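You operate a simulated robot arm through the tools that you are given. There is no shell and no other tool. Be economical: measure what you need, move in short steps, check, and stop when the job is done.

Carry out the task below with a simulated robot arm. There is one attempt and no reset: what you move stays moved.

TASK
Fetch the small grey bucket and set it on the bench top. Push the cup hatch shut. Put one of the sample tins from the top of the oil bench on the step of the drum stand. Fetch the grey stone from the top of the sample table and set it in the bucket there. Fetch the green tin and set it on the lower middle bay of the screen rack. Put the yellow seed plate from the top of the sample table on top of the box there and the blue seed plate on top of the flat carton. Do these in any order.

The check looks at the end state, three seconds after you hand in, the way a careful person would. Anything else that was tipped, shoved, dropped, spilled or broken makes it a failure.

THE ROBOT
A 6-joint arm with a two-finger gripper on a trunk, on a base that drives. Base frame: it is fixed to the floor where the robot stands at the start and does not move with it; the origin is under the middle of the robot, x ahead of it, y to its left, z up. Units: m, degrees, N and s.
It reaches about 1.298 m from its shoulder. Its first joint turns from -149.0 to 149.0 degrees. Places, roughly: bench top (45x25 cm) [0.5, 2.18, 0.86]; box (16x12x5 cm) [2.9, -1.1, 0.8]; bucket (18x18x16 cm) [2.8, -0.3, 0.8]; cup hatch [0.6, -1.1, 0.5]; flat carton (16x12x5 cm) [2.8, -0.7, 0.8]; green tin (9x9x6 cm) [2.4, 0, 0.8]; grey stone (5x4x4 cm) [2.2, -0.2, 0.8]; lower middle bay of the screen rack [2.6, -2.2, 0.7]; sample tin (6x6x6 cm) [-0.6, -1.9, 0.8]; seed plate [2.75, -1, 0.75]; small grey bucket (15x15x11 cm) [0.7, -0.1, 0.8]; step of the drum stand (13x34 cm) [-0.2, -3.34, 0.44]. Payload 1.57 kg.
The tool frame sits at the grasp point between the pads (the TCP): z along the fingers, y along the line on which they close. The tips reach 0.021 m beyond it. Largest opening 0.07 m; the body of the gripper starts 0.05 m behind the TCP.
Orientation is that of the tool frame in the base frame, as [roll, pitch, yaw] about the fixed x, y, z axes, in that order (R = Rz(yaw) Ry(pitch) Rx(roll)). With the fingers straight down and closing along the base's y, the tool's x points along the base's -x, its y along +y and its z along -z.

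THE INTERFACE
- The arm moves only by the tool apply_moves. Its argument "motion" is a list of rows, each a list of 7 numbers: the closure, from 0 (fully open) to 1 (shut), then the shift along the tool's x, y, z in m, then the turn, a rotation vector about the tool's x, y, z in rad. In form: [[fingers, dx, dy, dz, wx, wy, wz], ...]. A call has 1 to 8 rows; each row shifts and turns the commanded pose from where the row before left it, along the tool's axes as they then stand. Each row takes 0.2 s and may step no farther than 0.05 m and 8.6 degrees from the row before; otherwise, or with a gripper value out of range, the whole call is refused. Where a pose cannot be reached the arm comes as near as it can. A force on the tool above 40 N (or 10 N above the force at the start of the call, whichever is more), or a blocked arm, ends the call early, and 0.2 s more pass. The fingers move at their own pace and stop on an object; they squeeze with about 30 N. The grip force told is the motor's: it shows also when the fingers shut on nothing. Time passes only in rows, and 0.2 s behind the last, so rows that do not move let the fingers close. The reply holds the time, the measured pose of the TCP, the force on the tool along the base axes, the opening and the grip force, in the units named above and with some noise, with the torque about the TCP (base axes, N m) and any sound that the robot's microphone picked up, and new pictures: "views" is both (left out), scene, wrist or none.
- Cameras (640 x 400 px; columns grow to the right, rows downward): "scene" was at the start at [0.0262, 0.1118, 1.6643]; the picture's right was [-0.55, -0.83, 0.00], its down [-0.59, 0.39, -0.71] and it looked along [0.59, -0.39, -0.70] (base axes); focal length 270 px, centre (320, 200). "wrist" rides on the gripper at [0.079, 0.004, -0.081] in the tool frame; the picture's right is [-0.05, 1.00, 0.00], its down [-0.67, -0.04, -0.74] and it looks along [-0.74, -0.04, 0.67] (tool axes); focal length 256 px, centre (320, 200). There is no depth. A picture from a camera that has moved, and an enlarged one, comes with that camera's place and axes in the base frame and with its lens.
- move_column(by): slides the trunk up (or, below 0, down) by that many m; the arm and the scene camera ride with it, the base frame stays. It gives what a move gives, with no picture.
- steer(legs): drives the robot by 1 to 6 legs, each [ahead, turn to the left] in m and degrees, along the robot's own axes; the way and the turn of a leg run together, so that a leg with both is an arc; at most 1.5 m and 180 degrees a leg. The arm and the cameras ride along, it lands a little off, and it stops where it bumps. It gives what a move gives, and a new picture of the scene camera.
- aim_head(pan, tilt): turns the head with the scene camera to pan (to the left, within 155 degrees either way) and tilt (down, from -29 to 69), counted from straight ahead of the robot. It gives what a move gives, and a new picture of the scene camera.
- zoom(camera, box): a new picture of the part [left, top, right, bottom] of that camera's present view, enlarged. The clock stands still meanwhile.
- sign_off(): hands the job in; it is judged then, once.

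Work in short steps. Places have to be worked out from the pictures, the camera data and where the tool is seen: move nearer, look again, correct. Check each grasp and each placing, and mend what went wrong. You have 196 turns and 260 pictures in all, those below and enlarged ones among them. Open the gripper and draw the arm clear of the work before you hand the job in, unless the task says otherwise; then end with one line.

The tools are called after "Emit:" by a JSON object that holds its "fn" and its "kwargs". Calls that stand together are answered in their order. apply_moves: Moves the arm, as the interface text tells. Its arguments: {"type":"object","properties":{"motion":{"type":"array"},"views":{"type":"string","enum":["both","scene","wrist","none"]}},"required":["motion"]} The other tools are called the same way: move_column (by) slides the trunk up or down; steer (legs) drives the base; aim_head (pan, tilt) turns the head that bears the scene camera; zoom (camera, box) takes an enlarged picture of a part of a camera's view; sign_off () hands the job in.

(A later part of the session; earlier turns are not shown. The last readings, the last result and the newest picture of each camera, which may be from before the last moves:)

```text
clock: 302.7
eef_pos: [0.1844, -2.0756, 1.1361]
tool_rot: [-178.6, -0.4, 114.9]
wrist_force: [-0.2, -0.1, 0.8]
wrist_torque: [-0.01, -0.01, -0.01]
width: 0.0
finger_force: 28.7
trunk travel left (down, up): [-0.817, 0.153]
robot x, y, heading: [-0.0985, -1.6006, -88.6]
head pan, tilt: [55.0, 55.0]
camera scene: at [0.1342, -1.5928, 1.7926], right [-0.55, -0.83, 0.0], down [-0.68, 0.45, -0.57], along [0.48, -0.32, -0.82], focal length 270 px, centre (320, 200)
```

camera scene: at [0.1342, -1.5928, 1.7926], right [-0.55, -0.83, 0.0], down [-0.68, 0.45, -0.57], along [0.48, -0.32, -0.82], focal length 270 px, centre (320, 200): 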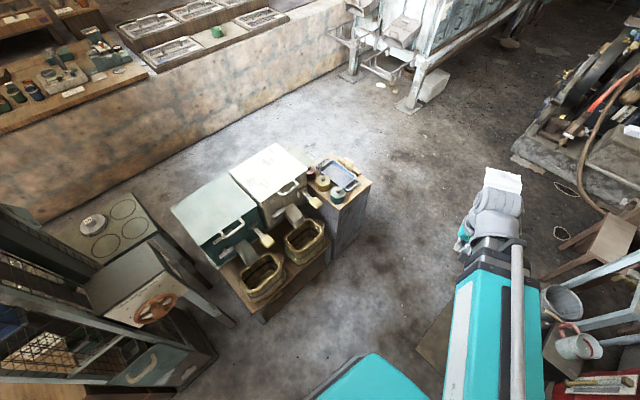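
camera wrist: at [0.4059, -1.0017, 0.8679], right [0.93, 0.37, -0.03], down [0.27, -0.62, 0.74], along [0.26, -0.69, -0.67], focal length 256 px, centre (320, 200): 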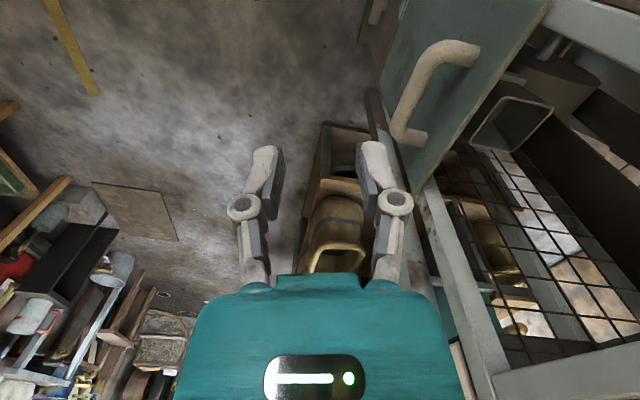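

Look at the hatch from the south-west.

Emit:
{"fn": "aim_head", "kwargs": {"pan": 125, "tilt": 48}}

Emit:
{"fn": "zoom", "kwargs": {"camera": "scene", "box": [240, 130, 400, 330]}}

```text
clock: 304.1
eef_pos: [0.1843, -2.0754, 1.1374]
tool_rot: [-178.6, -0.5, 114.9]
wrist_force: [-0.1, -0.3, -0.8]
wrist_torque: [-0.02, 0.02, -0.01]
width: 0.0
finger_force: 28.1
trunk travel left (down, up): [-0.817, 0.153]
robot x, y, heading: [-0.0948, -1.5995, -88.7]
head pan, tilt: [125.0, 48.0]
camera scene: at [0.1376, -1.5059, 1.8019], right [0.59, -0.81, 0.0], down [-0.6, -0.44, -0.67], along [0.54, 0.4, -0.74], focal length 270 px, centre (320, 200)
```

scene: 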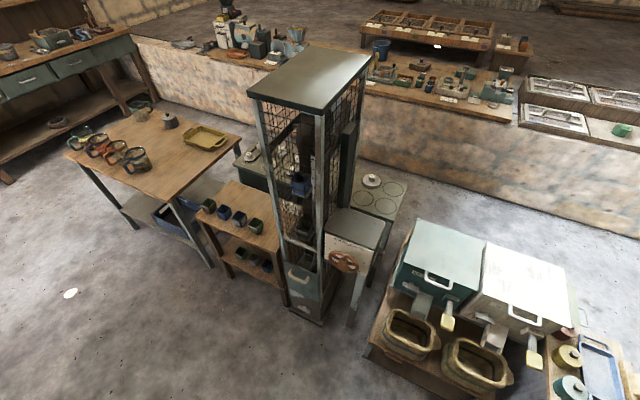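

```text
2.00 times, centred on (320, 230) of scene
camera zoom: at [0.1376, -1.5059, 1.8019], right [0.59, -0.81, 0.0], down [-0.6, -0.44, -0.67], along [0.54, 0.4, -0.74], focal length 540 px, centre (320, 140)
```

zoom: 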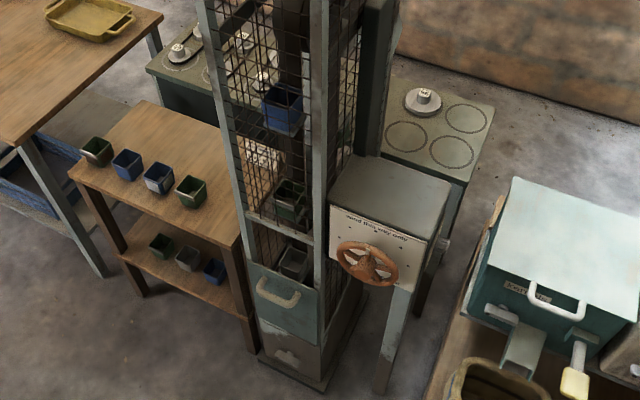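

Opening between crossbar and panel confirmed. Swing the arm around to the hatch's front, rotating the tool.

Emit:
{"fn": "apply_moves", "kwargs": {"motion": [[1, 0.0293, 0.0394, 0, 0, 0, 0], [1, 0.0293, 0.0394, 0, 0, 0, 0], [1, 0.0293, 0.0394, 0, 0, 0, 0], [1, 0.0293, 0.0394, 0, 0, 0, 0], [1, 0.0293, 0.0394, 0, 0, 0, 0], [1, 0.0293, 0.0394, 0, 0, 0, 0], [1, 0.0293, 0.0394, 0, 0, 0, 0], [1, 0.0293, 0.0394, 0, 0, 0, 0]], "views": "none"}}

Emit:
{"fn": "apply_moves", "kwargs": {"motion": [[1, 0.0293, 0.0394, 0, 0, 0, 0], [1, 0.0293, 0.0394, 0, 0, 0, 0], [1, 0.0293, 0.0394, 0, 0, 0, 0], [1, 0, 0, 0, 0, 0, -0.1466], [1, 0, 0, 0, 0, 0, -0.1466], [1, 0, 0, 0, 0, 0, -0.1466], [1, 0, 0, 0, 0, 0, -0.1466], [1, 0, 0, 0, 0, 0, -0.1466]], "views": "none"}}

Emit:
{"fn": "apply_moves", "kwargs": {"motion": [[1, 0, 0, 0, 0, 0, -0.1466], [1, 0, 0, 0, 0, 0, -0.1466], [1, 0, 0, 0, 0, 0, -0.1466], [1, 0, 0, 0, 0, 0, -0.1466]], "views": "scene"}}

```text
clock: 305.9
eef_pos: [0.3998, -1.7517, 1.1366]
tool_rot: [-178.5, -0.4, 114.9]
wrist_force: [-0.2, 0.5, 0.6]
wrist_torque: [-0.01, 0.01, 0.0]
width: 0.0
finger_force: 28.6
out of reach, approached as far as the arm can: row 2, 3, 4, 7
trunk travel left (down, up): [-0.817, 0.153]
robot x, y, heading: [-0.0958, -1.6015, -88.8]
head pan, tilt: [125.0, 48.0]
```

```text
clock: 307.7
eef_pos: [0.4698, -1.6242, 1.136]
tool_rot: [-179.2, -1.3, 157.1]
wrist_force: [0.5, -0.2, -0.3]
wrist_torque: [-0.01, -0.03, -0.01]
width: 0.0001
finger_force: 27.8
trunk travel left (down, up): [-0.817, 0.153]
robot x, y, heading: [-0.1009, -1.6016, -88.7]
head pan, tilt: [125.0, 48.0]
```

```text
clock: 308.7
eef_pos: [0.4703, -1.6232, 1.1359]
tool_rot: [-180.0, -1.5, -169.3]
wrist_force: [-0.2, -0.1, 0.5]
wrist_torque: [0.0, 0.0, 0.0]
width: 0.0001
finger_force: 28.6
trunk travel left (down, up): [-0.817, 0.153]
robot x, y, heading: [-0.0964, -1.6024, -88.6]
head pan, tilt: [125.0, 48.0]
camera scene: at [0.1376, -1.5057, 1.8018], right [0.59, -0.8, 0.0], down [-0.6, -0.44, -0.67], along [0.54, 0.4, -0.74], focal length 270 px, centre (320, 200)
```

scene: 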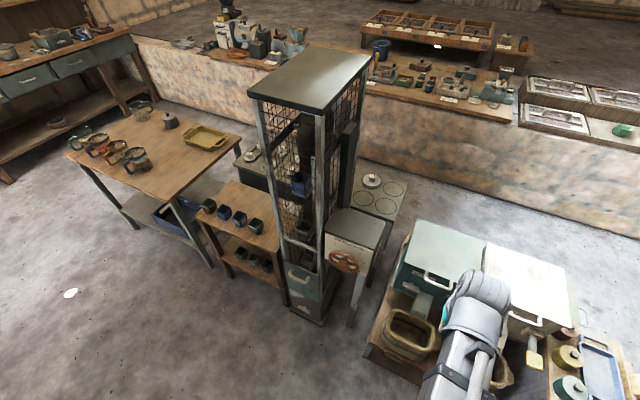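

Emit:
{"fn": "apply_moves", "kwargs": {"motion": [[1, 0.0037, 0.049, 0, 0, 0, 0], [1, 0.0037, 0.049, 0, 0, 0, 0], [1, 0.0037, 0.049, 0, 0, 0, 0], [1, 0.0037, 0.049, 0, 0, 0, 0], [1, 0.0037, 0.049, 0, 0, 0, 0], [1, 0.0037, 0.049, 0, 0, 0, 0], [1, 0.0037, 0.049, 0, 0, 0, 0], [1, 0.0037, 0.049, 0, 0, 0, 0]], "views": "none"}}

Emit:
{"fn": "apply_moves", "kwargs": {"motion": [[1, 0.0037, 0.049, 0, 0, 0, 0], [1, 0.0037, 0.049, 0, 0, 0, 0], [1, 0.0037, 0.049, 0, 0, 0, 0], [1, 0, 0, 0, 0, -0.14, 0], [1, 0, 0, 0, 0, -0.14, 0], [1, 0, 0, 0, 0, -0.14, 0]], "views": "both"}}

```text
clock: 310.7
eef_pos: [0.3888, -1.2668, 1.1367]
tool_rot: [179.9, -1.5, -172.3]
wrist_force: [0.5, 0.3, 0.1]
wrist_torque: [-0.03, 0.03, 0.02]
width: 0.0002
finger_force: 28.2
trunk travel left (down, up): [-0.817, 0.153]
robot x, y, heading: [-0.0937, -1.6005, -88.7]
head pan, tilt: [125.0, 48.0]
stopped in row 8: the arm was blocked; the commanded pose is now the measured one
```

```text
clock: 311.5
eef_pos: [0.4417, -1.2242, 1.1366]
tool_rot: [179.9, -1.5, 177.9]
wrist_force: [-0.4, 0.9, 1.1]
wrist_torque: [0.04, -0.03, -0.01]
width: 0.0003
finger_force: 28.9
trunk travel left (down, up): [-0.817, 0.153]
robot x, y, heading: [-0.0913, -1.6045, -89.2]
head pan, tilt: [125.0, 48.0]
stopped in row 3: the arm was blocked; the commanded pose is now the measured one
camera scene: at [0.1376, -1.5063, 1.8019], right [0.59, -0.8, 0.0], down [-0.6, -0.44, -0.67], along [0.54, 0.4, -0.74], focal length 270 px, centre (320, 200)
camera wrist: at [0.3635, -1.2174, 1.2196], right [0.09, 1.0, 0.0], down [0.68, -0.06, 0.73], along [0.72, -0.07, -0.69], focal length 256 px, centre (320, 200)
```

scene: 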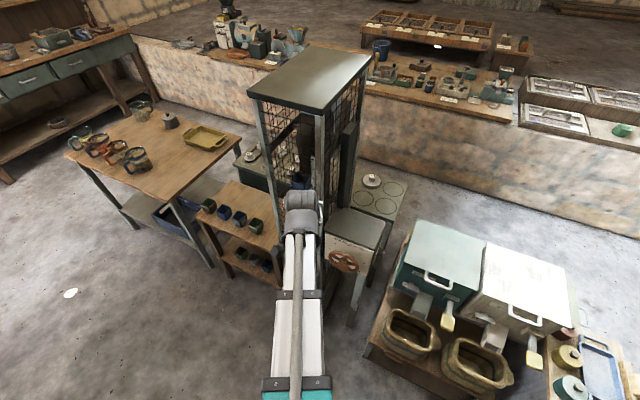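
wrist: 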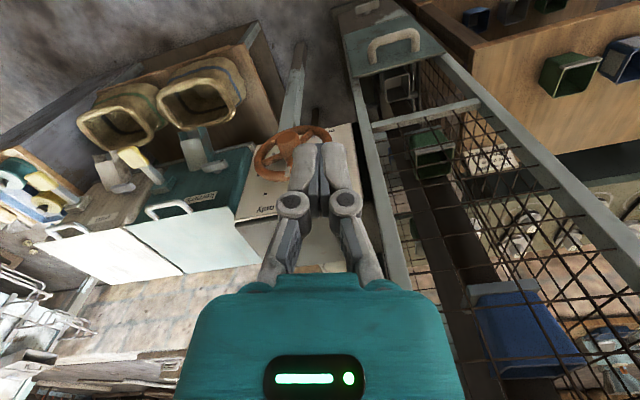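

Likely a joint limit. I bring the arm back, turn the base to face the hatch, then return.

Emit:
{"fn": "apply_moves", "kwargs": {"motion": [[1, -0.005, -0.047, 0, 0, 0, 0], [1, -0.005, -0.047, 0, 0, 0, 0], [1, -0.005, -0.047, 0, 0, 0, 0], [1, -0.005, -0.047, 0, 0, 0, 0], [1, -0.005, -0.047, 0, 0, 0, 0], [1, -0.005, -0.047, 0, 0, 0, 0], [1, -0.005, -0.047, 0, 0, 0, 0], [1, -0.005, -0.047, 0, 0, 0, 0]], "views": "none"}}

Emit:
{"fn": "steer", "kwargs": {"legs": [[0, 80]]}}

```text
clock: 313.3
eef_pos: [0.4692, -1.5974, 1.1355]
tool_rot: [180.0, -1.5, 178.3]
wrist_force: [-0.6, -0.9, -1.0]
wrist_torque: [-0.02, -0.02, 0.02]
width: 0.0
finger_force: 29.0
trunk travel left (down, up): [-0.817, 0.153]
robot x, y, heading: [-0.1006, -1.6023, -88.6]
head pan, tilt: [125.0, 48.0]
```

```text
clock: 318.8
eef_pos: [-0.012, -1.0435, 1.1367]
tool_rot: [179.9, -1.5, -101.1]
wrist_force: [-0.5, -0.6, -0.3]
wrist_torque: [-0.02, 0.0, 0.01]
width: 0.0001
finger_force: 28.6
trunk travel left (down, up): [-0.817, 0.153]
robot x, y, heading: [-0.0936, -1.5599, -8.2]
head pan, tilt: [125.0, 48.0]
camera scene: at [-0.1484, -1.313, 1.8018], right [0.89, 0.45, 0.0], down [0.33, -0.66, -0.67], along [-0.3, 0.6, -0.74], focal length 270 px, centre (320, 200)
```

scene: 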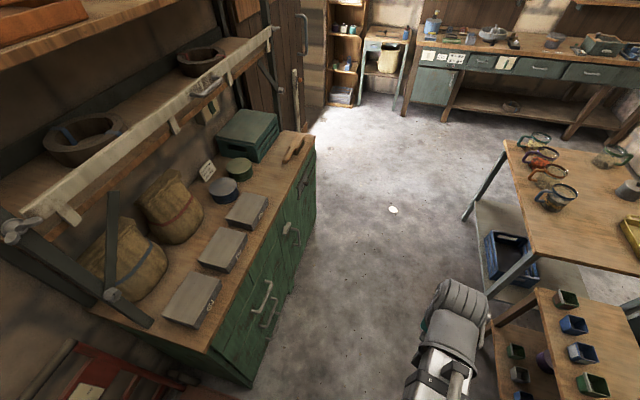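

Base now faces it. Move the TCP in front of the hatch and orient.

Emit:
{"fn": "apply_moves", "kwargs": {"motion": [[1, -0.0014, -0.0495, 0, 0, 0, 0], [1, -0.0014, -0.0495, 0, 0, 0, 0], [1, -0.0014, -0.0495, 0, 0, 0, 0], [1, -0.0014, -0.0495, 0, 0, 0, 0], [1, -0.0014, -0.0495, 0, 0, 0, 0], [1, -0.0014, -0.0495, 0, 0, 0, 0], [1, -0.0014, -0.0495, 0, 0, 0, 0]], "views": "none"}}

Emit:
{"fn": "apply_moves", "kwargs": {"motion": [[1, 0, 0, 0, 0, 0, 0.1485], [1, 0, 0, 0, 0, 0, 0.1485], [1, 0, 0, 0, 0, 0, 0.1485], [1, 0, 0, 0, 0, 0, 0.1485], [1, 0, 0, 0, 0, 0, 0.1485], [1, 0, 0, 0, 0, 0, 0.1485], [1, 0, 0, 0, 0, 0, 0.1485], [1, 0, 0, 0, 0, 0, 0.1485]], "views": "wrist"}}

```text
clock: 320.4
eef_pos: [0.331, -1.1002, 1.1365]
tool_rot: [179.9, -1.5, -101.1]
wrist_force: [0.2, -0.6, -0.6]
wrist_torque: [-0.02, 0.03, 0.01]
width: 0.0004
finger_force: 28.5
trunk travel left (down, up): [-0.817, 0.153]
robot x, y, heading: [-0.0937, -1.5589, -8.5]
head pan, tilt: [125.0, 48.0]
```

```text
clock: 322.2
eef_pos: [0.3309, -1.1002, 1.1363]
tool_rot: [-178.6, -0.6, -169.3]
wrist_force: [0.2, 0.2, 0.4]
wrist_torque: [0.0, 0.0, -0.03]
width: 0.0
finger_force: 28.3
trunk travel left (down, up): [-0.817, 0.153]
robot x, y, heading: [-0.0932, -1.5593, -8.6]
head pan, tilt: [125.0, 48.0]
camera wrist: at [0.2506, -1.109, 1.2182], right [-0.13, 0.99, -0.02], down [0.67, 0.11, 0.74], along [0.73, 0.08, -0.67], focal length 256 px, centre (320, 200)
```

wrist: 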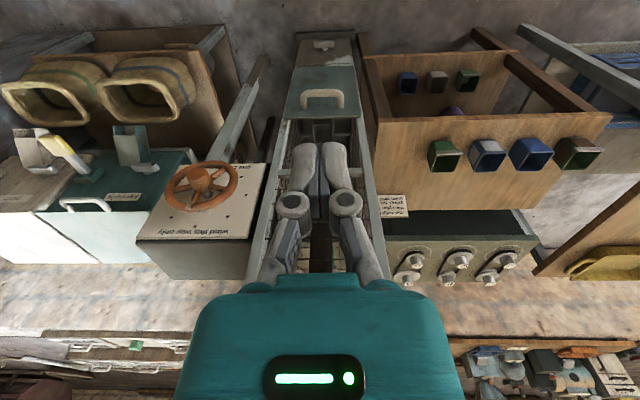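

Tilt the tool a bit (toward pointing forward) and see how the arm responds.

Emit:
{"fn": "apply_moves", "kwargs": {"motion": [[1, 0, 0, 0, 0, -0.14, 0], [1, 0, 0, 0, 0, -0.14, 0], [1, 0, 0, 0, 0, -0.14, 0]], "views": "none"}}

```text
clock: 323.0
eef_pos: [0.3295, -1.1002, 1.1509]
tool_rot: [-178.5, 23.6, -168.5]
wrist_force: [0.3, -0.3, 0.6]
wrist_torque: [0.0, 0.03, 0.0]
width: 0.0001
finger_force: 28.9
out of reach, approached as far as the arm can: row 2, 3
trunk travel left (down, up): [-0.817, 0.153]
robot x, y, heading: [-0.092, -1.5581, -8.2]
head pan, tilt: [125.0, 48.0]
```

Works (pivot 0.17 m above TCP). Continue tilting to ~55°.

Emit:
{"fn": "apply_moves", "kwargs": {"motion": [[1, 0, 0, 0, 0, -0.14, 0], [1, 0, 0, 0, 0, -0.14, 0], [1, 0, 0, 0, 0, -0.14, 0], [1, 0, 0, 0, 0, -0.14, 0]], "views": "both"}}

```text
clock: 324.0
eef_pos: [0.3299, -1.1002, 1.2179]
tool_rot: [-177.6, 55.6, -167.2]
wrist_force: [-0.5, 0.4, 0.0]
wrist_torque: [0.01, 0.0, -0.01]
width: 0.0
finger_force: 28.9
out of reach, approached as far as the arm can: row 1, 2, 3, 4
trunk travel left (down, up): [-0.817, 0.153]
robot x, y, heading: [-0.0926, -1.5602, -8.4]
head pan, tilt: [125.0, 48.0]
camera scene: at [-0.1479, -1.3133, 1.8019], right [0.89, 0.45, 0.0], down [0.33, -0.66, -0.67], along [-0.3, 0.6, -0.74], focal length 270 px, centre (320, 200)
camera wrist: at [0.2184, -1.1176, 1.1976], right [-0.16, 0.99, 0.02], down [-0.23, -0.06, 0.97], along [0.96, 0.15, 0.24], focal length 256 px, centre (320, 200)
```

scene: 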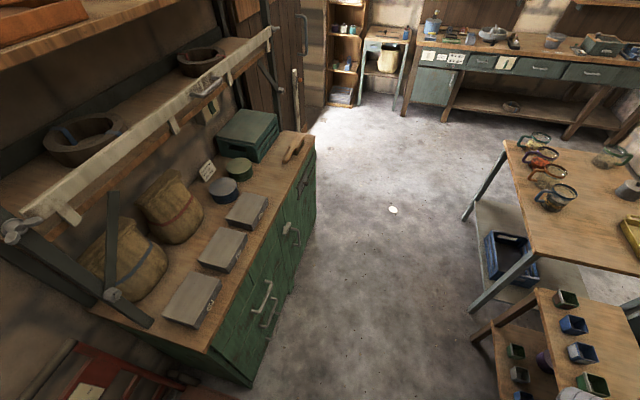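
wrist: 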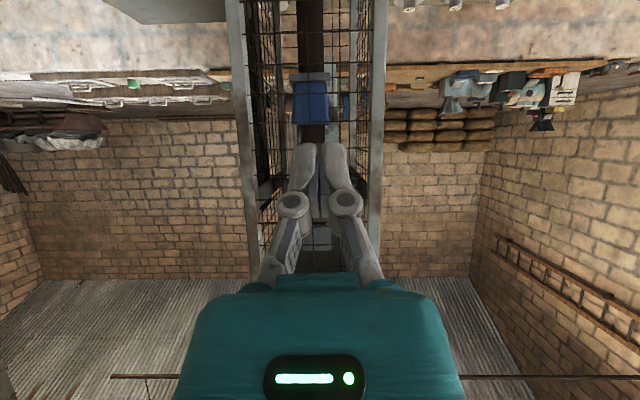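

Tilt achieved. Now lower in front of the hatch.

Emit:
{"fn": "move_column", "kwargs": {"by": -0.4}}

Emit:
{"fn": "move_column", "kwargs": {"by": -0.26}}

Emit:
{"fn": "apply_moves", "kwargs": {"motion": [[1, 0, 0, 0, 0, 0, 0]], "views": "wrist"}}

```text
clock: 327.8
eef_pos: [0.3316, -1.1011, 0.8161]
tool_rot: [-177.5, 55.5, -167.2]
wrist_force: [-0.3, -1.1, 0.2]
wrist_torque: [0.02, 0.02, -0.01]
width: 0.0002
finger_force: 28.8
trunk travel left (down, up): [-0.417, 0.553]
robot x, y, heading: [-0.0922, -1.5563, -8.5]
head pan, tilt: [125.0, 48.0]
```

```text
clock: 330.5
eef_pos: [0.3295, -1.0992, 0.5565]
tool_rot: [-177.5, 55.4, -167.2]
wrist_force: [0.1, -0.3, -0.3]
wrist_torque: [0.0, -0.02, 0.01]
width: 0.0003
finger_force: 28.2
trunk travel left (down, up): [-0.157, 0.813]
robot x, y, heading: [-0.091, -1.5594, -8.3]
head pan, tilt: [125.0, 48.0]
```

```text
clock: 330.9
eef_pos: [0.3301, -1.0998, 0.5568]
tool_rot: [-177.6, 55.5, -167.3]
wrist_force: [-0.2, 0.6, 0.3]
wrist_torque: [0.03, 0.0, -0.02]
width: 0.0
finger_force: 28.8
trunk travel left (down, up): [-0.157, 0.813]
robot x, y, heading: [-0.0906, -1.5572, -8.1]
head pan, tilt: [125.0, 48.0]
camera wrist: at [0.2186, -1.1175, 0.5375], right [-0.16, 0.99, 0.02], down [-0.23, -0.06, 0.97], along [0.96, 0.15, 0.24], focal length 256 px, centre (320, 200)
```

wrist: 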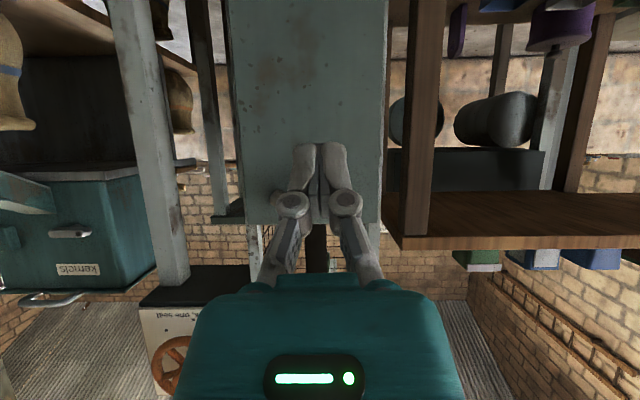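

Advance under the handle.

Emit:
{"fn": "apply_moves", "kwargs": {"motion": [[1, -0.0229, -0.0043, 0.0334, 0, 0, 0], [1, -0.0229, -0.0043, 0.0334, 0, 0, 0], [1, -0.0229, -0.0043, 0.0334, 0, 0, 0], [1, -0.0229, -0.0043, 0.0334, 0, 0, 0], [1, -0.0115, -0.002, 0.0167, 0, 0, 0], [1, -0.0057, -0.001, 0.0084, 0, 0, 0]], "views": "wrist"}}

Emit:
{"fn": "aim_head", "kwargs": {"pan": 60, "tilt": 40}}

```text
clock: 332.3
eef_pos: [0.5236, -1.0854, 0.5565]
tool_rot: [-177.5, 55.5, -167.1]
wrist_force: [0.8, 0.4, -0.1]
wrist_torque: [0.01, -0.01, 0.0]
width: 0.0001
finger_force: 28.2
trunk travel left (down, up): [-0.157, 0.813]
robot x, y, heading: [-0.0915, -1.5637, -8.5]
head pan, tilt: [125.0, 48.0]
camera wrist: at [0.4122, -1.1019, 0.5375], right [-0.16, 0.99, 0.02], down [-0.23, -0.06, 0.97], along [0.96, 0.15, 0.24], focal length 256 px, centre (320, 200)
```

wrist: 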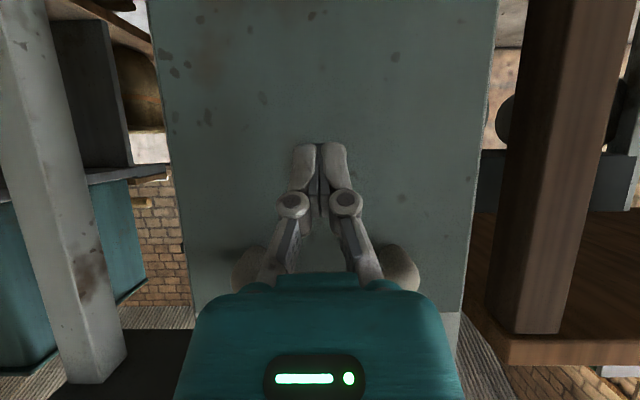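

```text
clock: 333.7
eef_pos: [0.5239, -1.0846, 0.5564]
tool_rot: [-177.6, 55.4, -167.2]
wrist_force: [-0.5, 0.4, -0.4]
wrist_torque: [-0.02, -0.05, 0.02]
width: 0.0
finger_force: 28.4
trunk travel left (down, up): [-0.157, 0.813]
robot x, y, heading: [-0.0926, -1.5605, -8.3]
head pan, tilt: [60.0, 40.0]
camera scene: at [-0.0595, -1.3169, 1.1533], right [0.79, -0.62, 0.0], down [-0.4, -0.5, -0.77], along [0.47, 0.6, -0.64], focal length 270 px, centre (320, 200)
```

scene: 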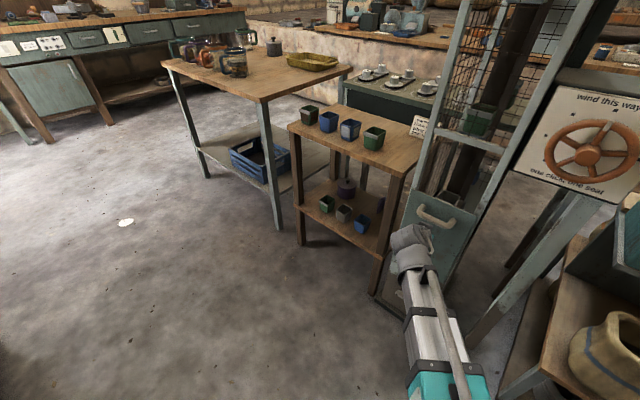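

Fingers are beneath the bar, centred. Raise the trunk in steps and watch.

Emit:
{"fn": "move_column", "kwargs": {"by": 0.03}}

Emit:
{"fn": "move_column", "kwargs": {"by": 0.02}}

Emit:
{"fn": "move_column", "kwargs": {"by": 0.02}}

Emit:
{"fn": "apply_moves", "kwargs": {"motion": [[1, 0, 0, 0, 0, 0, 0]], "views": "both"}}

```text
clock: 334.4
eef_pos: [0.5226, -1.0833, 0.5867]
tool_rot: [-177.6, 55.4, -167.2]
wrist_force: [0.4, -0.1, 0.7]
wrist_torque: [-0.01, 0.02, -0.04]
width: 0.0
finger_force: 28.7
trunk travel left (down, up): [-0.187, 0.783]
robot x, y, heading: [-0.0986, -1.5563, -8.3]
head pan, tilt: [60.0, 40.0]
```

```text
clock: 335.1
eef_pos: [0.5241, -1.084, 0.6063]
tool_rot: [-177.7, 55.5, -167.0]
wrist_force: [-1.6, -0.3, -2.1]
wrist_torque: [0.03, -0.01, -0.02]
width: 0.0
finger_force: 28.8
trunk travel left (down, up): [-0.207, 0.763]
robot x, y, heading: [-0.0989, -1.5599, -8.4]
head pan, tilt: [60.0, 40.0]
```

```text
clock: 335.8
eef_pos: [0.5232, -1.085, 0.6267]
tool_rot: [-177.5, 55.4, -167.2]
wrist_force: [-2.6, -0.9, -0.7]
wrist_torque: [0.04, -0.06, -0.01]
width: 0.0
finger_force: 28.8
trunk travel left (down, up): [-0.227, 0.743]
robot x, y, heading: [-0.0959, -1.5577, -8.5]
head pan, tilt: [60.0, 40.0]
```

```text
clock: 336.2
eef_pos: [0.5236, -1.0836, 0.6274]
tool_rot: [-177.5, 55.6, -167.2]
wrist_force: [-1.8, 0.6, -1.4]
wrist_torque: [0.03, -0.03, 0.03]
width: 0.0
finger_force: 28.2
trunk travel left (down, up): [-0.227, 0.743]
robot x, y, heading: [-0.0946, -1.5623, -8.1]
head pan, tilt: [60.0, 40.0]
camera scene: at [-0.0594, -1.3169, 1.2233], right [0.78, -0.62, 0.0], down [-0.4, -0.5, -0.77], along [0.47, 0.6, -0.64], focal length 270 px, centre (320, 200)
camera wrist: at [0.4121, -1.1016, 0.6075], right [-0.16, 0.99, 0.02], down [-0.23, -0.06, 0.97], along [0.96, 0.15, 0.24], focal length 256 px, centre (320, 200)
```

scene: 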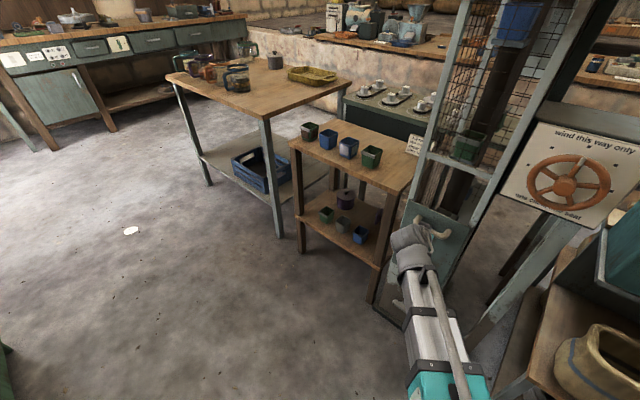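
wrist: 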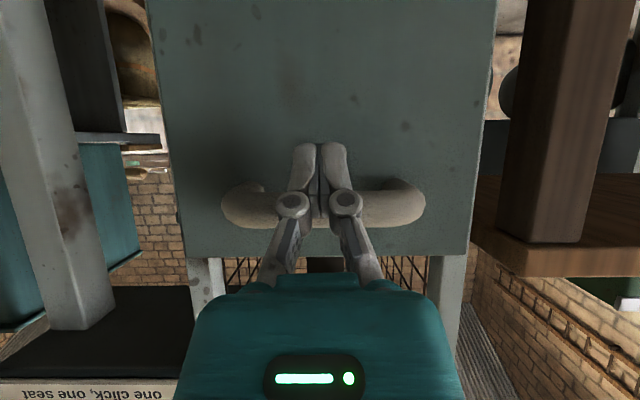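

The hatch is sliding up with the fingers. Continue raising.

Emit:
{"fn": "move_column", "kwargs": {"by": 0.06}}

Emit:
{"fn": "move_column", "kwargs": {"by": 0.04}}

Emit:
{"fn": "apply_moves", "kwargs": {"motion": [[1, 0, 0, 0, 0, 0, 0]], "views": "both"}}

```text
clock: 337.2
eef_pos: [0.524, -1.0841, 0.6876]
tool_rot: [-177.4, 55.6, -167.1]
wrist_force: [-0.5, -0.3, -0.1]
wrist_torque: [-0.01, -0.02, 0.02]
width: 0.0002
finger_force: 28.3
trunk travel left (down, up): [-0.287, 0.683]
robot x, y, heading: [-0.0931, -1.5568, -8.3]
head pan, tilt: [60.0, 40.0]
```

```text
clock: 338.0
eef_pos: [0.5226, -1.0844, 0.7263]
tool_rot: [-177.6, 55.6, -167.1]
wrist_force: [-0.3, 0.8, 0.2]
wrist_torque: [0.0, 0.01, 0.0]
width: 0.0
finger_force: 28.5
trunk travel left (down, up): [-0.327, 0.643]
robot x, y, heading: [-0.0913, -1.5567, -8.3]
head pan, tilt: [60.0, 40.0]
```

```text
clock: 338.4
eef_pos: [0.5234, -1.0842, 0.7265]
tool_rot: [-177.6, 55.5, -167.1]
wrist_force: [-0.3, 0.1, 0.4]
wrist_torque: [0.02, -0.01, 0.01]
width: 0.0001
finger_force: 28.1
trunk travel left (down, up): [-0.327, 0.643]
robot x, y, heading: [-0.0925, -1.5614, -8.3]
head pan, tilt: [60.0, 40.0]
camera scene: at [-0.0595, -1.3169, 1.3233], right [0.78, -0.62, 0.0], down [-0.4, -0.5, -0.77], along [0.47, 0.6, -0.64], focal length 270 px, centre (320, 200)
camera wrist: at [0.412, -1.1018, 0.7075], right [-0.16, 0.99, 0.02], down [-0.23, -0.06, 0.97], along [0.96, 0.15, 0.24], focal length 256 px, centre (320, 200)
```

scene: 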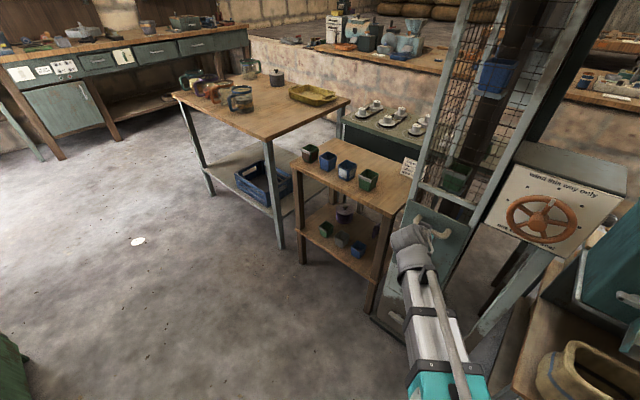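
wrist: 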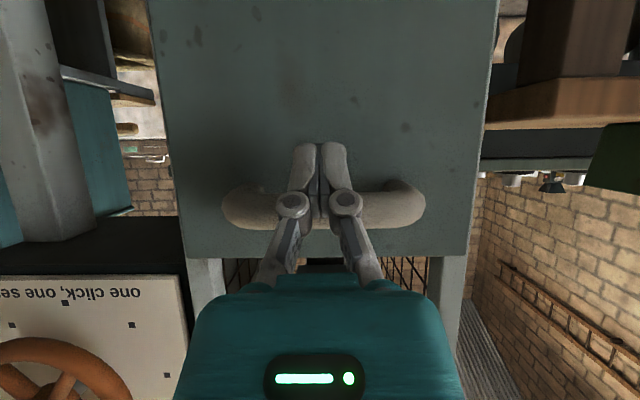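

It rises with the fingers. Continue to the stop.

Emit:
{"fn": "move_column", "kwargs": {"by": 0.03}}

Emit:
{"fn": "move_column", "kwargs": {"by": 0.02}}

Emit:
{"fn": "apply_moves", "kwargs": {"motion": [[1, 0, 0, 0, 0, 0, 0]], "views": "both"}}

Emit:
{"fn": "zoom", "kwargs": {"camera": "scene", "box": [370, 150, 510, 330]}}

```text
clock: 339.1
eef_pos: [0.5236, -1.0846, 0.7576]
tool_rot: [-177.5, 55.4, -167.1]
wrist_force: [-0.3, 0.8, -0.5]
wrist_torque: [-0.01, -0.02, 0.0]
width: 0.0
finger_force: 28.9
trunk travel left (down, up): [-0.357, 0.613]
robot x, y, heading: [-0.0955, -1.5607, -8.2]
head pan, tilt: [60.0, 40.0]
```

```text
clock: 339.8
eef_pos: [0.5233, -1.0842, 0.7769]
tool_rot: [-177.5, 55.6, -167.2]
wrist_force: [-0.7, 0.2, -0.6]
wrist_torque: [-0.03, 0.01, 0.02]
width: 0.0
finger_force: 28.4
trunk travel left (down, up): [-0.377, 0.593]
robot x, y, heading: [-0.0969, -1.5594, -8.4]
head pan, tilt: [60.0, 40.0]
```

```text
clock: 340.2
eef_pos: [0.5241, -1.0839, 0.777]
tool_rot: [-177.5, 55.5, -167.2]
wrist_force: [0.2, 0.4, 0.0]
wrist_torque: [0.0, 0.0, -0.02]
width: 0.0001
finger_force: 28.3
trunk travel left (down, up): [-0.377, 0.593]
robot x, y, heading: [-0.0928, -1.5555, -8.3]
head pan, tilt: [60.0, 40.0]
camera scene: at [-0.0595, -1.3169, 1.3733], right [0.78, -0.62, 0.0], down [-0.4, -0.5, -0.77], along [0.47, 0.6, -0.64], focal length 270 px, centre (320, 200)
camera wrist: at [0.412, -1.1018, 0.7575], right [-0.16, 0.99, 0.02], down [-0.23, -0.06, 0.97], along [0.96, 0.15, 0.24], focal length 256 px, centre (320, 200)
```

scene: 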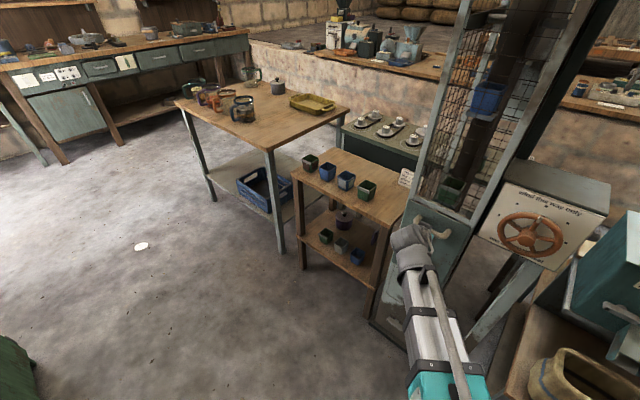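
wrist: 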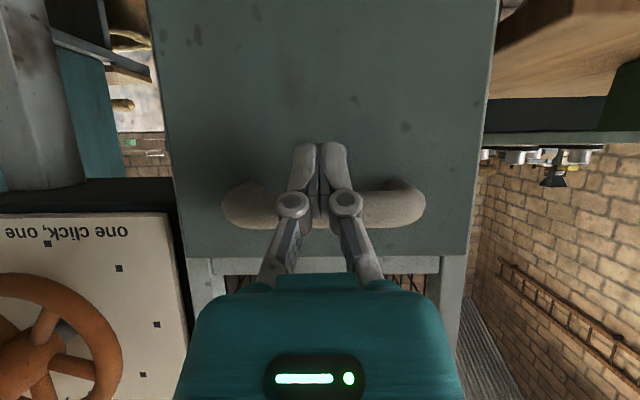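

```text
2.22 times, centred on (440, 240) of scene
camera zoom: at [-0.0595, -1.3169, 1.3733], right [0.78, -0.62, 0.0], down [-0.4, -0.5, -0.77], along [0.47, 0.6, -0.64], focal length 601 px, centre (53, 111)
```

zoom: 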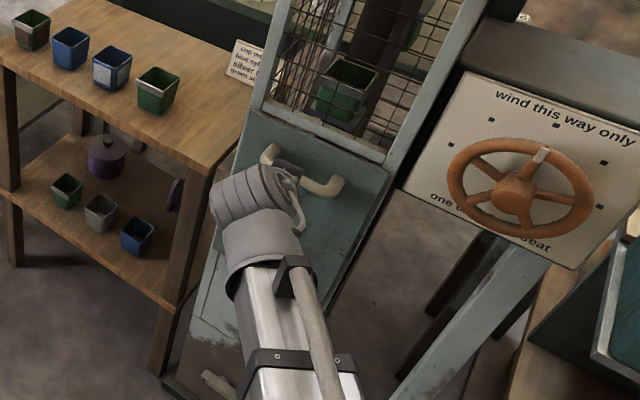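

The panel top has reached the crossbar. Continue in small steps to feel the stop.

Emit:
{"fn": "move_column", "kwargs": {"by": 0.008}}

Emit:
{"fn": "move_column", "kwargs": {"by": 0.008}}

Emit:
{"fn": "move_column", "kwargs": {"by": 0.008}}

```text
clock: 340.8
eef_pos: [0.5229, -1.083, 0.7846]
tool_rot: [-177.6, 55.6, -167.1]
wrist_force: [-2.8, -0.2, -3.4]
wrist_torque: [0.01, -0.03, -0.05]
width: 0.0
finger_force: 28.6
trunk travel left (down, up): [-0.385, 0.585]
robot x, y, heading: [-0.0925, -1.557, -8.1]
head pan, tilt: [60.0, 40.0]
```

```text
clock: 341.4
eef_pos: [0.5239, -1.0841, 0.791]
tool_rot: [-177.7, 55.3, -167.1]
wrist_force: [-8.9, -3.9, -17.6]
wrist_torque: [0.03, 0.01, -0.13]
width: 0.0061
finger_force: 28.4
trunk travel left (down, up): [-0.393, 0.577]
robot x, y, heading: [-0.0927, -1.5612, -8.1]
head pan, tilt: [60.0, 40.0]
```

```text
clock: 341.7
eef_pos: [0.5221, -1.0846, 0.793]
tool_rot: [-177.9, 54.9, -167.7]
wrist_force: [-7.9, -1.0, -12.9]
wrist_torque: [0.07, 0.02, 0.01]
width: 0.0059
finger_force: 28.6
trunk travel left (down, up): [-0.395, 0.575]
robot x, y, heading: [-0.0904, -1.5591, -8.0]
head pan, tilt: [60.0, 40.0]
stopped: the force on the tool passed its limit at 51 N (the readings are from after the stop); the commanded pose is now the measured one
```

Hard stop reached: hatch shut. Lower a bit and check that it stays.

Emit:
{"fn": "move_column", "kwargs": {"by": -0.03}}

Emit:
{"fn": "apply_moves", "kwargs": {"motion": [[1, 0, 0, 0, 0, 0, 0]], "views": "wrist"}}

```text
clock: 342.4
eef_pos: [0.5219, -1.0851, 0.7639]
tool_rot: [-177.8, 55.1, -167.6]
wrist_force: [-0.3, 0.2, 0.5]
wrist_torque: [-0.02, 0.0, 0.01]
width: 0.0001
finger_force: 28.8
trunk travel left (down, up): [-0.365, 0.605]
robot x, y, heading: [-0.0938, -1.5577, -8.6]
head pan, tilt: [60.0, 40.0]
```

```text
clock: 342.9
eef_pos: [0.522, -1.0851, 0.7639]
tool_rot: [-177.8, 55.2, -167.5]
wrist_force: [-0.4, -0.5, 0.0]
wrist_torque: [-0.06, 0.0, -0.03]
width: 0.0
finger_force: 28.3
trunk travel left (down, up): [-0.365, 0.605]
robot x, y, heading: [-0.094, -1.559, -8.1]
head pan, tilt: [60.0, 40.0]
camera wrist: at [0.4103, -1.1023, 0.7452], right [-0.15, 0.99, 0.02], down [-0.22, -0.06, 0.97], along [0.96, 0.15, 0.23], focal length 256 px, centre (320, 200)
```

wrist: 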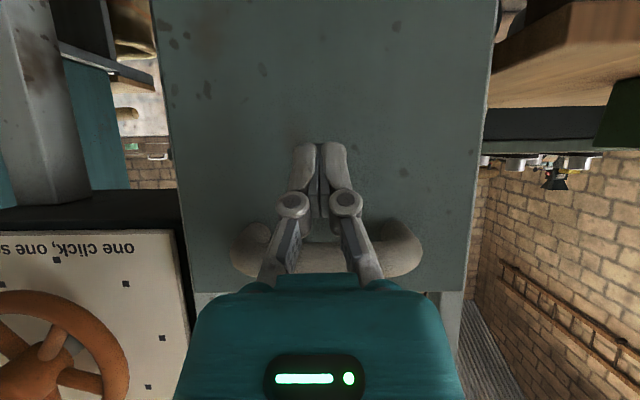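

It stays up. Back off and untilt the tool.

Emit:
{"fn": "apply_moves", "kwargs": {"motion": [[1, 0.0229, 0.0043, -0.0334, 0, 0, 0], [1, 0.0229, 0.0043, -0.0334, 0, 0, 0], [1, 0.0229, 0.0043, -0.0334, 0, 0, 0], [1, 0.0229, 0.0043, -0.0334, 0, 0, 0], [1, 0.0229, 0.0043, -0.0334, 0, 0, 0]], "views": "none"}}

Emit:
{"fn": "apply_moves", "kwargs": {"motion": [[1, 0, 0, 0, 0, 0.138, 0], [1, 0, 0, 0, 0, 0.138, 0], [1, 0, 0, 0, 0, 0.138, 0], [1, 0, 0, 0, 0, 0.138, 0], [1, 0, 0, 0, 0, 0.138, 0], [1, 0, 0, 0, 0, 0.138, 0], [1, 0, 0, 0, 0, 0.138, 0]], "views": "none"}}

Emit:
{"fn": "move_column", "kwargs": {"by": 0.35}}

Emit:
{"fn": "zoom", "kwargs": {"camera": "scene", "box": [350, 130, 550, 370]}}

```text
clock: 344.1
eef_pos: [0.3196, -1.1006, 0.7636]
tool_rot: [-177.7, 55.1, -167.6]
wrist_force: [0.3, 0.4, 0.1]
wrist_torque: [-0.05, -0.02, -0.04]
width: 0.0
finger_force: 27.9
trunk travel left (down, up): [-0.365, 0.605]
robot x, y, heading: [-0.091, -1.5591, -8.1]
head pan, tilt: [60.0, 40.0]
```

```text
clock: 345.6
eef_pos: [0.3199, -1.1012, 0.6845]
tool_rot: [-178.8, -0.3, -169.4]
wrist_force: [1.0, 0.0, -0.6]
wrist_torque: [0.05, 0.0, -0.01]
width: 0.0
finger_force: 29.0
out of reach, approached as far as the arm can: row 1, 2, 3, 4, 5, 6
trunk travel left (down, up): [-0.365, 0.605]
robot x, y, heading: [-0.0951, -1.5583, -8.1]
head pan, tilt: [60.0, 40.0]
```

```text
clock: 349.1
eef_pos: [0.3189, -1.1018, 1.0342]
tool_rot: [-178.8, -0.2, -169.4]
wrist_force: [-0.5, -0.4, -0.3]
wrist_torque: [0.0, 0.01, 0.05]
width: 0.0
finger_force: 28.9
trunk travel left (down, up): [-0.715, 0.255]
robot x, y, heading: [-0.0913, -1.5609, -8.3]
head pan, tilt: [60.0, 40.0]
```

```text
1.67 times, centred on (450, 250) of scene
camera zoom: at [-0.0595, -1.3169, 1.7113], right [0.78, -0.62, 0.0], down [-0.4, -0.5, -0.77], along [0.47, 0.6, -0.64], focal length 450 px, centre (103, 117)
```

zoom: 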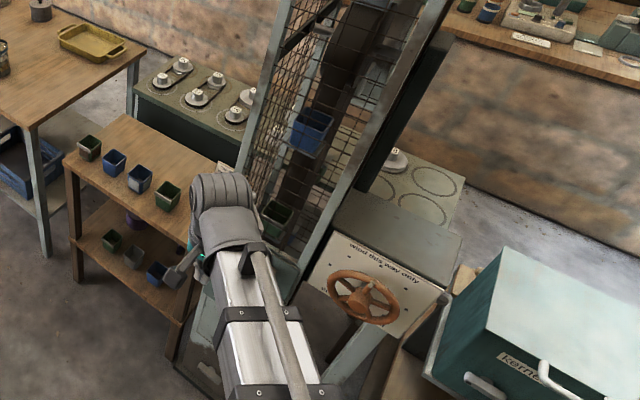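

Hatch is closed. Now look at the oil bench (behind right).

Emit:
{"fn": "aim_head", "kwargs": {"pan": -135, "tilt": 45}}

Emit:
{"fn": "aim_head", "kwargs": {"pan": -90, "tilt": 35}}

```text
clock: 351.9
eef_pos: [0.319, -1.1018, 1.035]
tool_rot: [-178.7, -0.3, -169.4]
wrist_force: [0.4, 0.3, 0.2]
wrist_torque: [-0.02, 0.02, -0.01]
width: 0.0
finger_force: 28.5
trunk travel left (down, up): [-0.715, 0.255]
robot x, y, heading: [-0.0942, -1.5577, -8.5]
head pan, tilt: [-135.0, 45.0]
camera scene: at [-0.1774, -1.4322, 1.7041], right [-0.6, 0.8, 0.0], down [0.57, 0.42, -0.71], along [-0.57, -0.42, -0.71], focal length 270 px, centre (320, 200)
```

scene: 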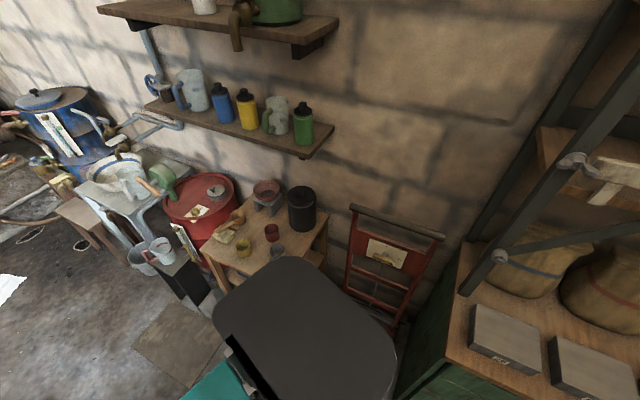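

```text
clock: 353.1
eef_pos: [0.3185, -1.1027, 1.0347]
tool_rot: [-178.8, -0.2, -169.4]
wrist_force: [0.0, -0.5, 0.8]
wrist_torque: [0.0, 0.01, -0.02]
width: 0.0
finger_force: 28.1
trunk travel left (down, up): [-0.715, 0.255]
robot x, y, heading: [-0.0923, -1.5582, -8.4]
head pan, tilt: [-90.0, 35.0]
camera scene: at [-0.125, -1.4707, 1.7189], right [-0.99, 0.15, 0.0], down [0.08, 0.57, -0.82], along [-0.12, -0.81, -0.57], focal length 270 px, centre (320, 200)
```

scene: 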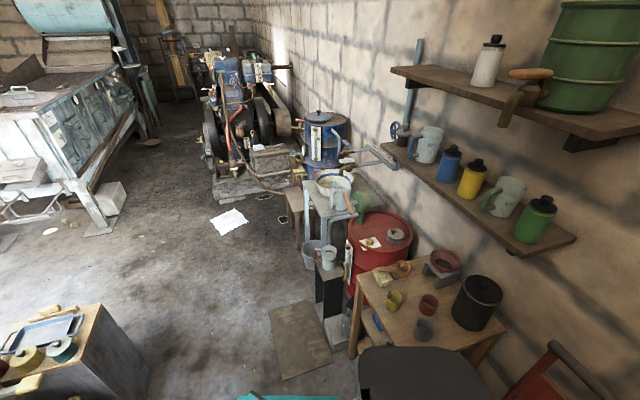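

Emit:
{"fn": "zoom", "kwargs": {"camera": "scene", "box": [340, 230, 520, 370]}}

Emit:
{"fn": "zoom", "kwargs": {"camera": "scene", "box": [250, 100, 420, 280]}}

```text
2.86 times, centred on (430, 300) of scene
camera zoom: at [-0.125, -1.4707, 1.7189], right [-0.99, 0.15, 0.0], down [0.08, 0.57, -0.82], along [-0.12, -0.81, -0.57], focal length 772 px, centre (6, -86)
```

zoom: 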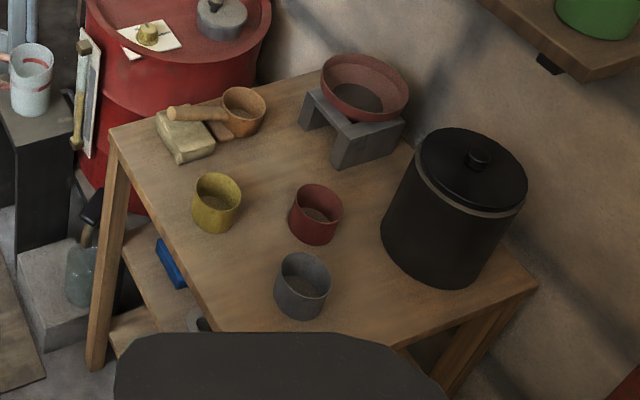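

```text
2.22 times, centred on (335, 190) of scene
camera zoom: at [-0.125, -1.4707, 1.7189], right [-0.99, 0.15, 0.0], down [0.08, 0.57, -0.82], along [-0.12, -0.81, -0.57], focal length 601 px, centre (287, 222)
```

zoom: 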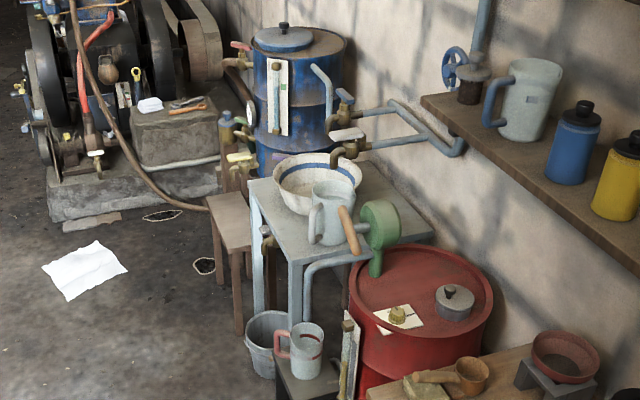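

Three sample tins (yellow, red, grey) are on the oil bench; yellow ≈[-0.506,-2.066] is easiest, and the wooden step by the blue drum is visible. Raise and turn the base right.

Emit:
{"fn": "move_column", "kwargs": {"by": 0.215}}

Emit:
{"fn": "steer", "kwargs": {"legs": [[0, -92]]}}

Emit:
{"fn": "aim_head", "kwargs": {"pan": -25, "tilt": 45}}

```text
clock: 355.4
eef_pos: [0.3204, -1.1014, 1.249]
tool_rot: [-178.8, -0.2, -169.4]
wrist_force: [-0.8, -0.4, 0.3]
wrist_torque: [0.02, -0.01, 0.0]
width: 0.0002
finger_force: 28.4
trunk travel left (down, up): [-0.93, 0.04]
robot x, y, heading: [-0.0913, -1.557, -8.4]
head pan, tilt: [-90.0, 35.0]
```

```text
clock: 361.5
eef_pos: [0.3541, -1.9814, 1.2492]
tool_rot: [-178.7, -0.2, 99.3]
wrist_force: [0.0, -0.6, -0.5]
wrist_torque: [0.01, -0.02, 0.0]
width: 0.0
finger_force: 28.5
trunk travel left (down, up): [-0.93, 0.04]
robot x, y, heading: [-0.0914, -1.559, -99.4]
head pan, tilt: [-90.0, 35.0]
camera scene: at [-0.0027, -1.5276, 1.934], right [0.16, 0.99, 0.0], down [0.57, -0.09, -0.82], along [-0.81, 0.13, -0.57], focal length 270 px, centre (320, 200)
```

scene: 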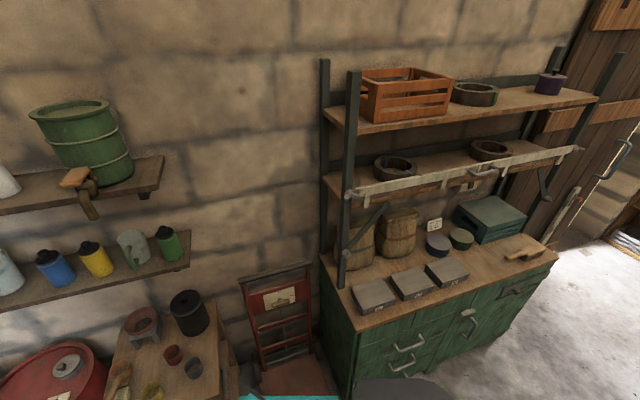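

```text
clock: 362.9
eef_pos: [0.3534, -1.9806, 1.2486]
tool_rot: [-178.7, -0.3, 99.3]
wrist_force: [-1.0, 0.5, -0.7]
wrist_torque: [0.0, 0.03, -0.01]
width: 0.0
finger_force: 28.6
trunk travel left (down, up): [-0.93, 0.04]
robot x, y, heading: [-0.0934, -1.5634, -99.2]
head pan, tilt: [-25.0, 45.0]
camera scene: at [0.0387, -1.6086, 1.9191], right [-0.83, 0.56, 0.0], down [0.4, 0.58, -0.71], along [-0.4, -0.58, -0.71], focal length 270 px, centre (320, 200)
```

scene: 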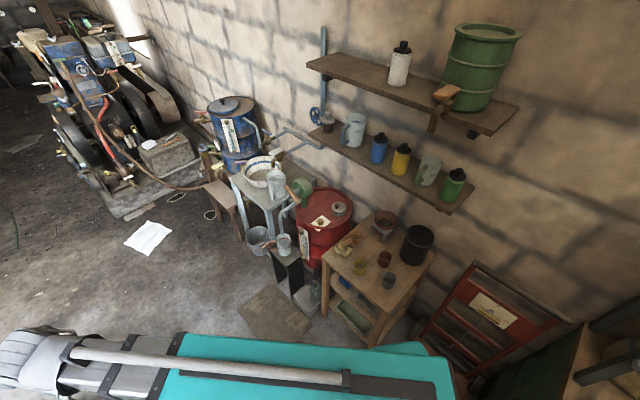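

Approach the yellow tin at high level.

Emit:
{"fn": "apply_moves", "kwargs": {"motion": [[0.2, -0.0114, -0.0474, 0, 0, 0, 0], [0.2, -0.0114, -0.0474, 0, 0, 0, 0], [0.2, -0.0114, -0.0474, 0, 0, 0, 0], [0.2, -0.0114, -0.0474, 0, 0, 0, 0], [0.2, -0.0114, -0.0474, 0, 0, 0, 0], [0.2, -0.0114, -0.0474, 0, 0, 0, 0], [0.2, -0.0114, -0.0474, 0, 0, 0, 0], [0.2, -0.0114, -0.0474, 0, 0, 0, 0]], "views": "none"}}

Emit:
{"fn": "apply_moves", "kwargs": {"motion": [[0.2, -0.0114, -0.0474, 0, 0, 0, 0], [0.2, 0, 0, 0, 0, 0, 0.137], [0.2, 0, 0, 0, 0, 0, 0.137], [0.2, 0, 0, 0, 0, 0, 0.137], [0.2, 0, 0, 0, 0, 0, 0.137], [0.2, 0, 0, 0, 0, 0, 0.137]], "views": "none"}}

Emit:
{"fn": "apply_moves", "kwargs": {"motion": [[0.2, -0.0162, -0.0458, 0, 0, 0, 0], [0.2, -0.0162, -0.0458, 0, 0, 0, 0], [0.2, -0.0162, -0.0458, 0, 0, 0, 0], [0.2, -0.0162, -0.0458, 0, 0, 0, 0], [0.2, -0.0162, -0.0458, 0, 0, 0, 0], [0.2, -0.0162, -0.0458, 0, 0, 0, 0], [0.2, -0.0162, -0.0458, 0, 0, 0, 0]], "views": "both"}}

```text
clock: 364.7
eef_pos: [-0.0075, -2.1337, 1.2488]
tool_rot: [-178.8, -0.3, 99.4]
wrist_force: [-1.0, 0.2, -0.8]
wrist_torque: [0.04, -0.02, 0.0]
width: 0.0561
finger_force: 0.0
out of reach, approached as far as the arm can: row 3, 7
trunk travel left (down, up): [-0.93, 0.04]
robot x, y, heading: [-0.0908, -1.5581, -99.2]
head pan, tilt: [-25.0, 45.0]
```

```text
clock: 366.1
eef_pos: [-0.0512, -2.1519, 1.2496]
tool_rot: [-178.8, 0.6, 59.9]
wrist_force: [-0.9, -0.4, -0.2]
wrist_torque: [0.0, 0.03, -0.02]
width: 0.056
finger_force: 0.1
trunk travel left (down, up): [-0.93, 0.04]
robot x, y, heading: [-0.092, -1.5595, -99.4]
head pan, tilt: [-25.0, 45.0]
```

```text
clock: 367.7
eef_pos: [-0.387, -2.0895, 1.2487]
tool_rot: [-178.9, 0.7, 60.3]
wrist_force: [0.3, 0.3, 0.2]
wrist_torque: [-0.01, 0.0, 0.01]
width: 0.0558
finger_force: 0.1
out of reach, approached as far as the arm can: row 2, 5
trunk travel left (down, up): [-0.93, 0.04]
robot x, y, heading: [-0.0951, -1.5594, -99.5]
head pan, tilt: [-25.0, 45.0]
camera scene: at [0.0377, -1.6087, 1.9192], right [-0.83, 0.56, 0.0], down [0.4, 0.58, -0.71], along [-0.4, -0.58, -0.71], focal length 270 px, centre (320, 200)
camera wrist: at [-0.3418, -2.0235, 1.3295], right [0.84, -0.54, -0.02], down [-0.35, -0.56, 0.75], along [-0.42, -0.62, -0.66], focal length 256 px, centre (320, 200)
```

scene: 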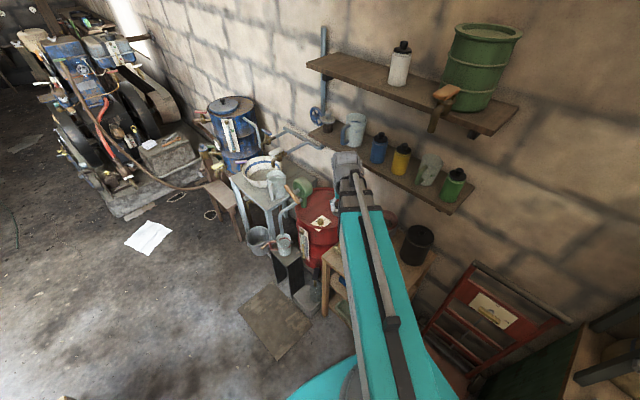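
wrist: 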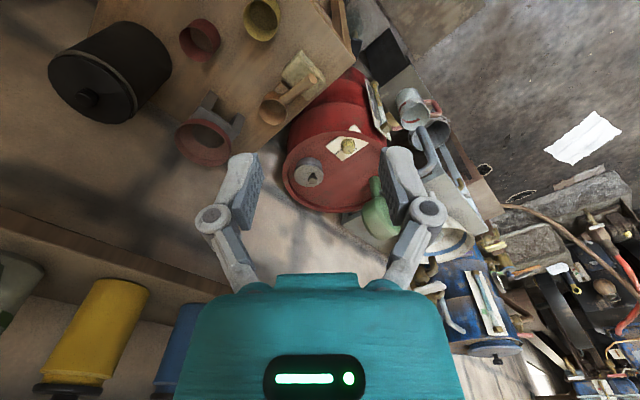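

Emit:
{"fn": "apply_moves", "kwargs": {"motion": [[0.2, -0.0186, -0.0423, 0, 0, 0, 0], [0.2, -0.0186, -0.0423, 0, 0, 0, 0]], "views": "none"}}

Emit:
{"fn": "move_column", "kwargs": {"by": -0.33}}

Emit:
{"fn": "apply_moves", "kwargs": {"motion": [[0.2, 0, 0, 0, 0, 0, 0]], "views": "wrist"}}

```text
clock: 368.3
eef_pos: [-0.4792, -2.08, 1.2497]
tool_rot: [-178.8, 0.5, 60.2]
wrist_force: [-0.6, 0.5, 0.2]
wrist_torque: [-0.01, 0.01, 0.01]
width: 0.0559
finger_force: 0.0
out of reach, approached as far as the arm can: row 1
trunk travel left (down, up): [-0.93, 0.04]
robot x, y, heading: [-0.0924, -1.5584, -99.3]
head pan, tilt: [-25.0, 45.0]
```

```text
clock: 371.5
eef_pos: [-0.4761, -2.0791, 0.919]
tool_rot: [-178.8, 0.6, 60.1]
wrist_force: [-0.3, 0.0, -0.4]
wrist_torque: [0.01, 0.01, 0.0]
width: 0.0564
finger_force: 0.2
trunk travel left (down, up): [-0.6, 0.37]
robot x, y, heading: [-0.0901, -1.5561, -99.4]
head pan, tilt: [-25.0, 45.0]
```

```text
clock: 371.9
eef_pos: [-0.476, -2.0808, 0.919]
tool_rot: [-178.8, 0.6, 60.0]
wrist_force: [0.3, -0.1, 0.2]
wrist_torque: [0.02, -0.01, 0.0]
width: 0.056
finger_force: 0.1
trunk travel left (down, up): [-0.6, 0.37]
robot x, y, heading: [-0.0906, -1.5566, -99.2]
head pan, tilt: [-25.0, 45.0]
camera wrist: at [-0.4329, -2.0126, 0.9996], right [0.84, -0.54, -0.02], down [-0.35, -0.56, 0.75], along [-0.42, -0.62, -0.66], focal length 256 px, centre (320, 200)
```

wrist: 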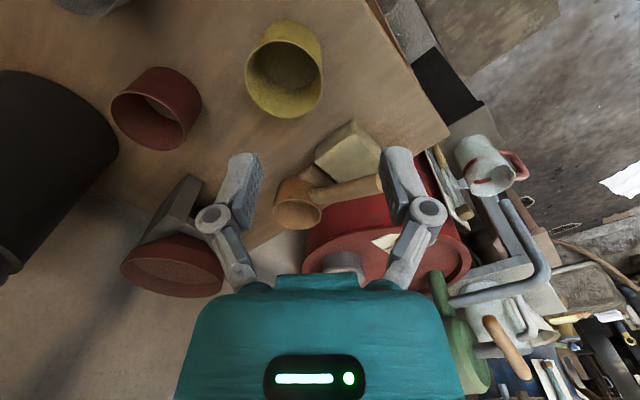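

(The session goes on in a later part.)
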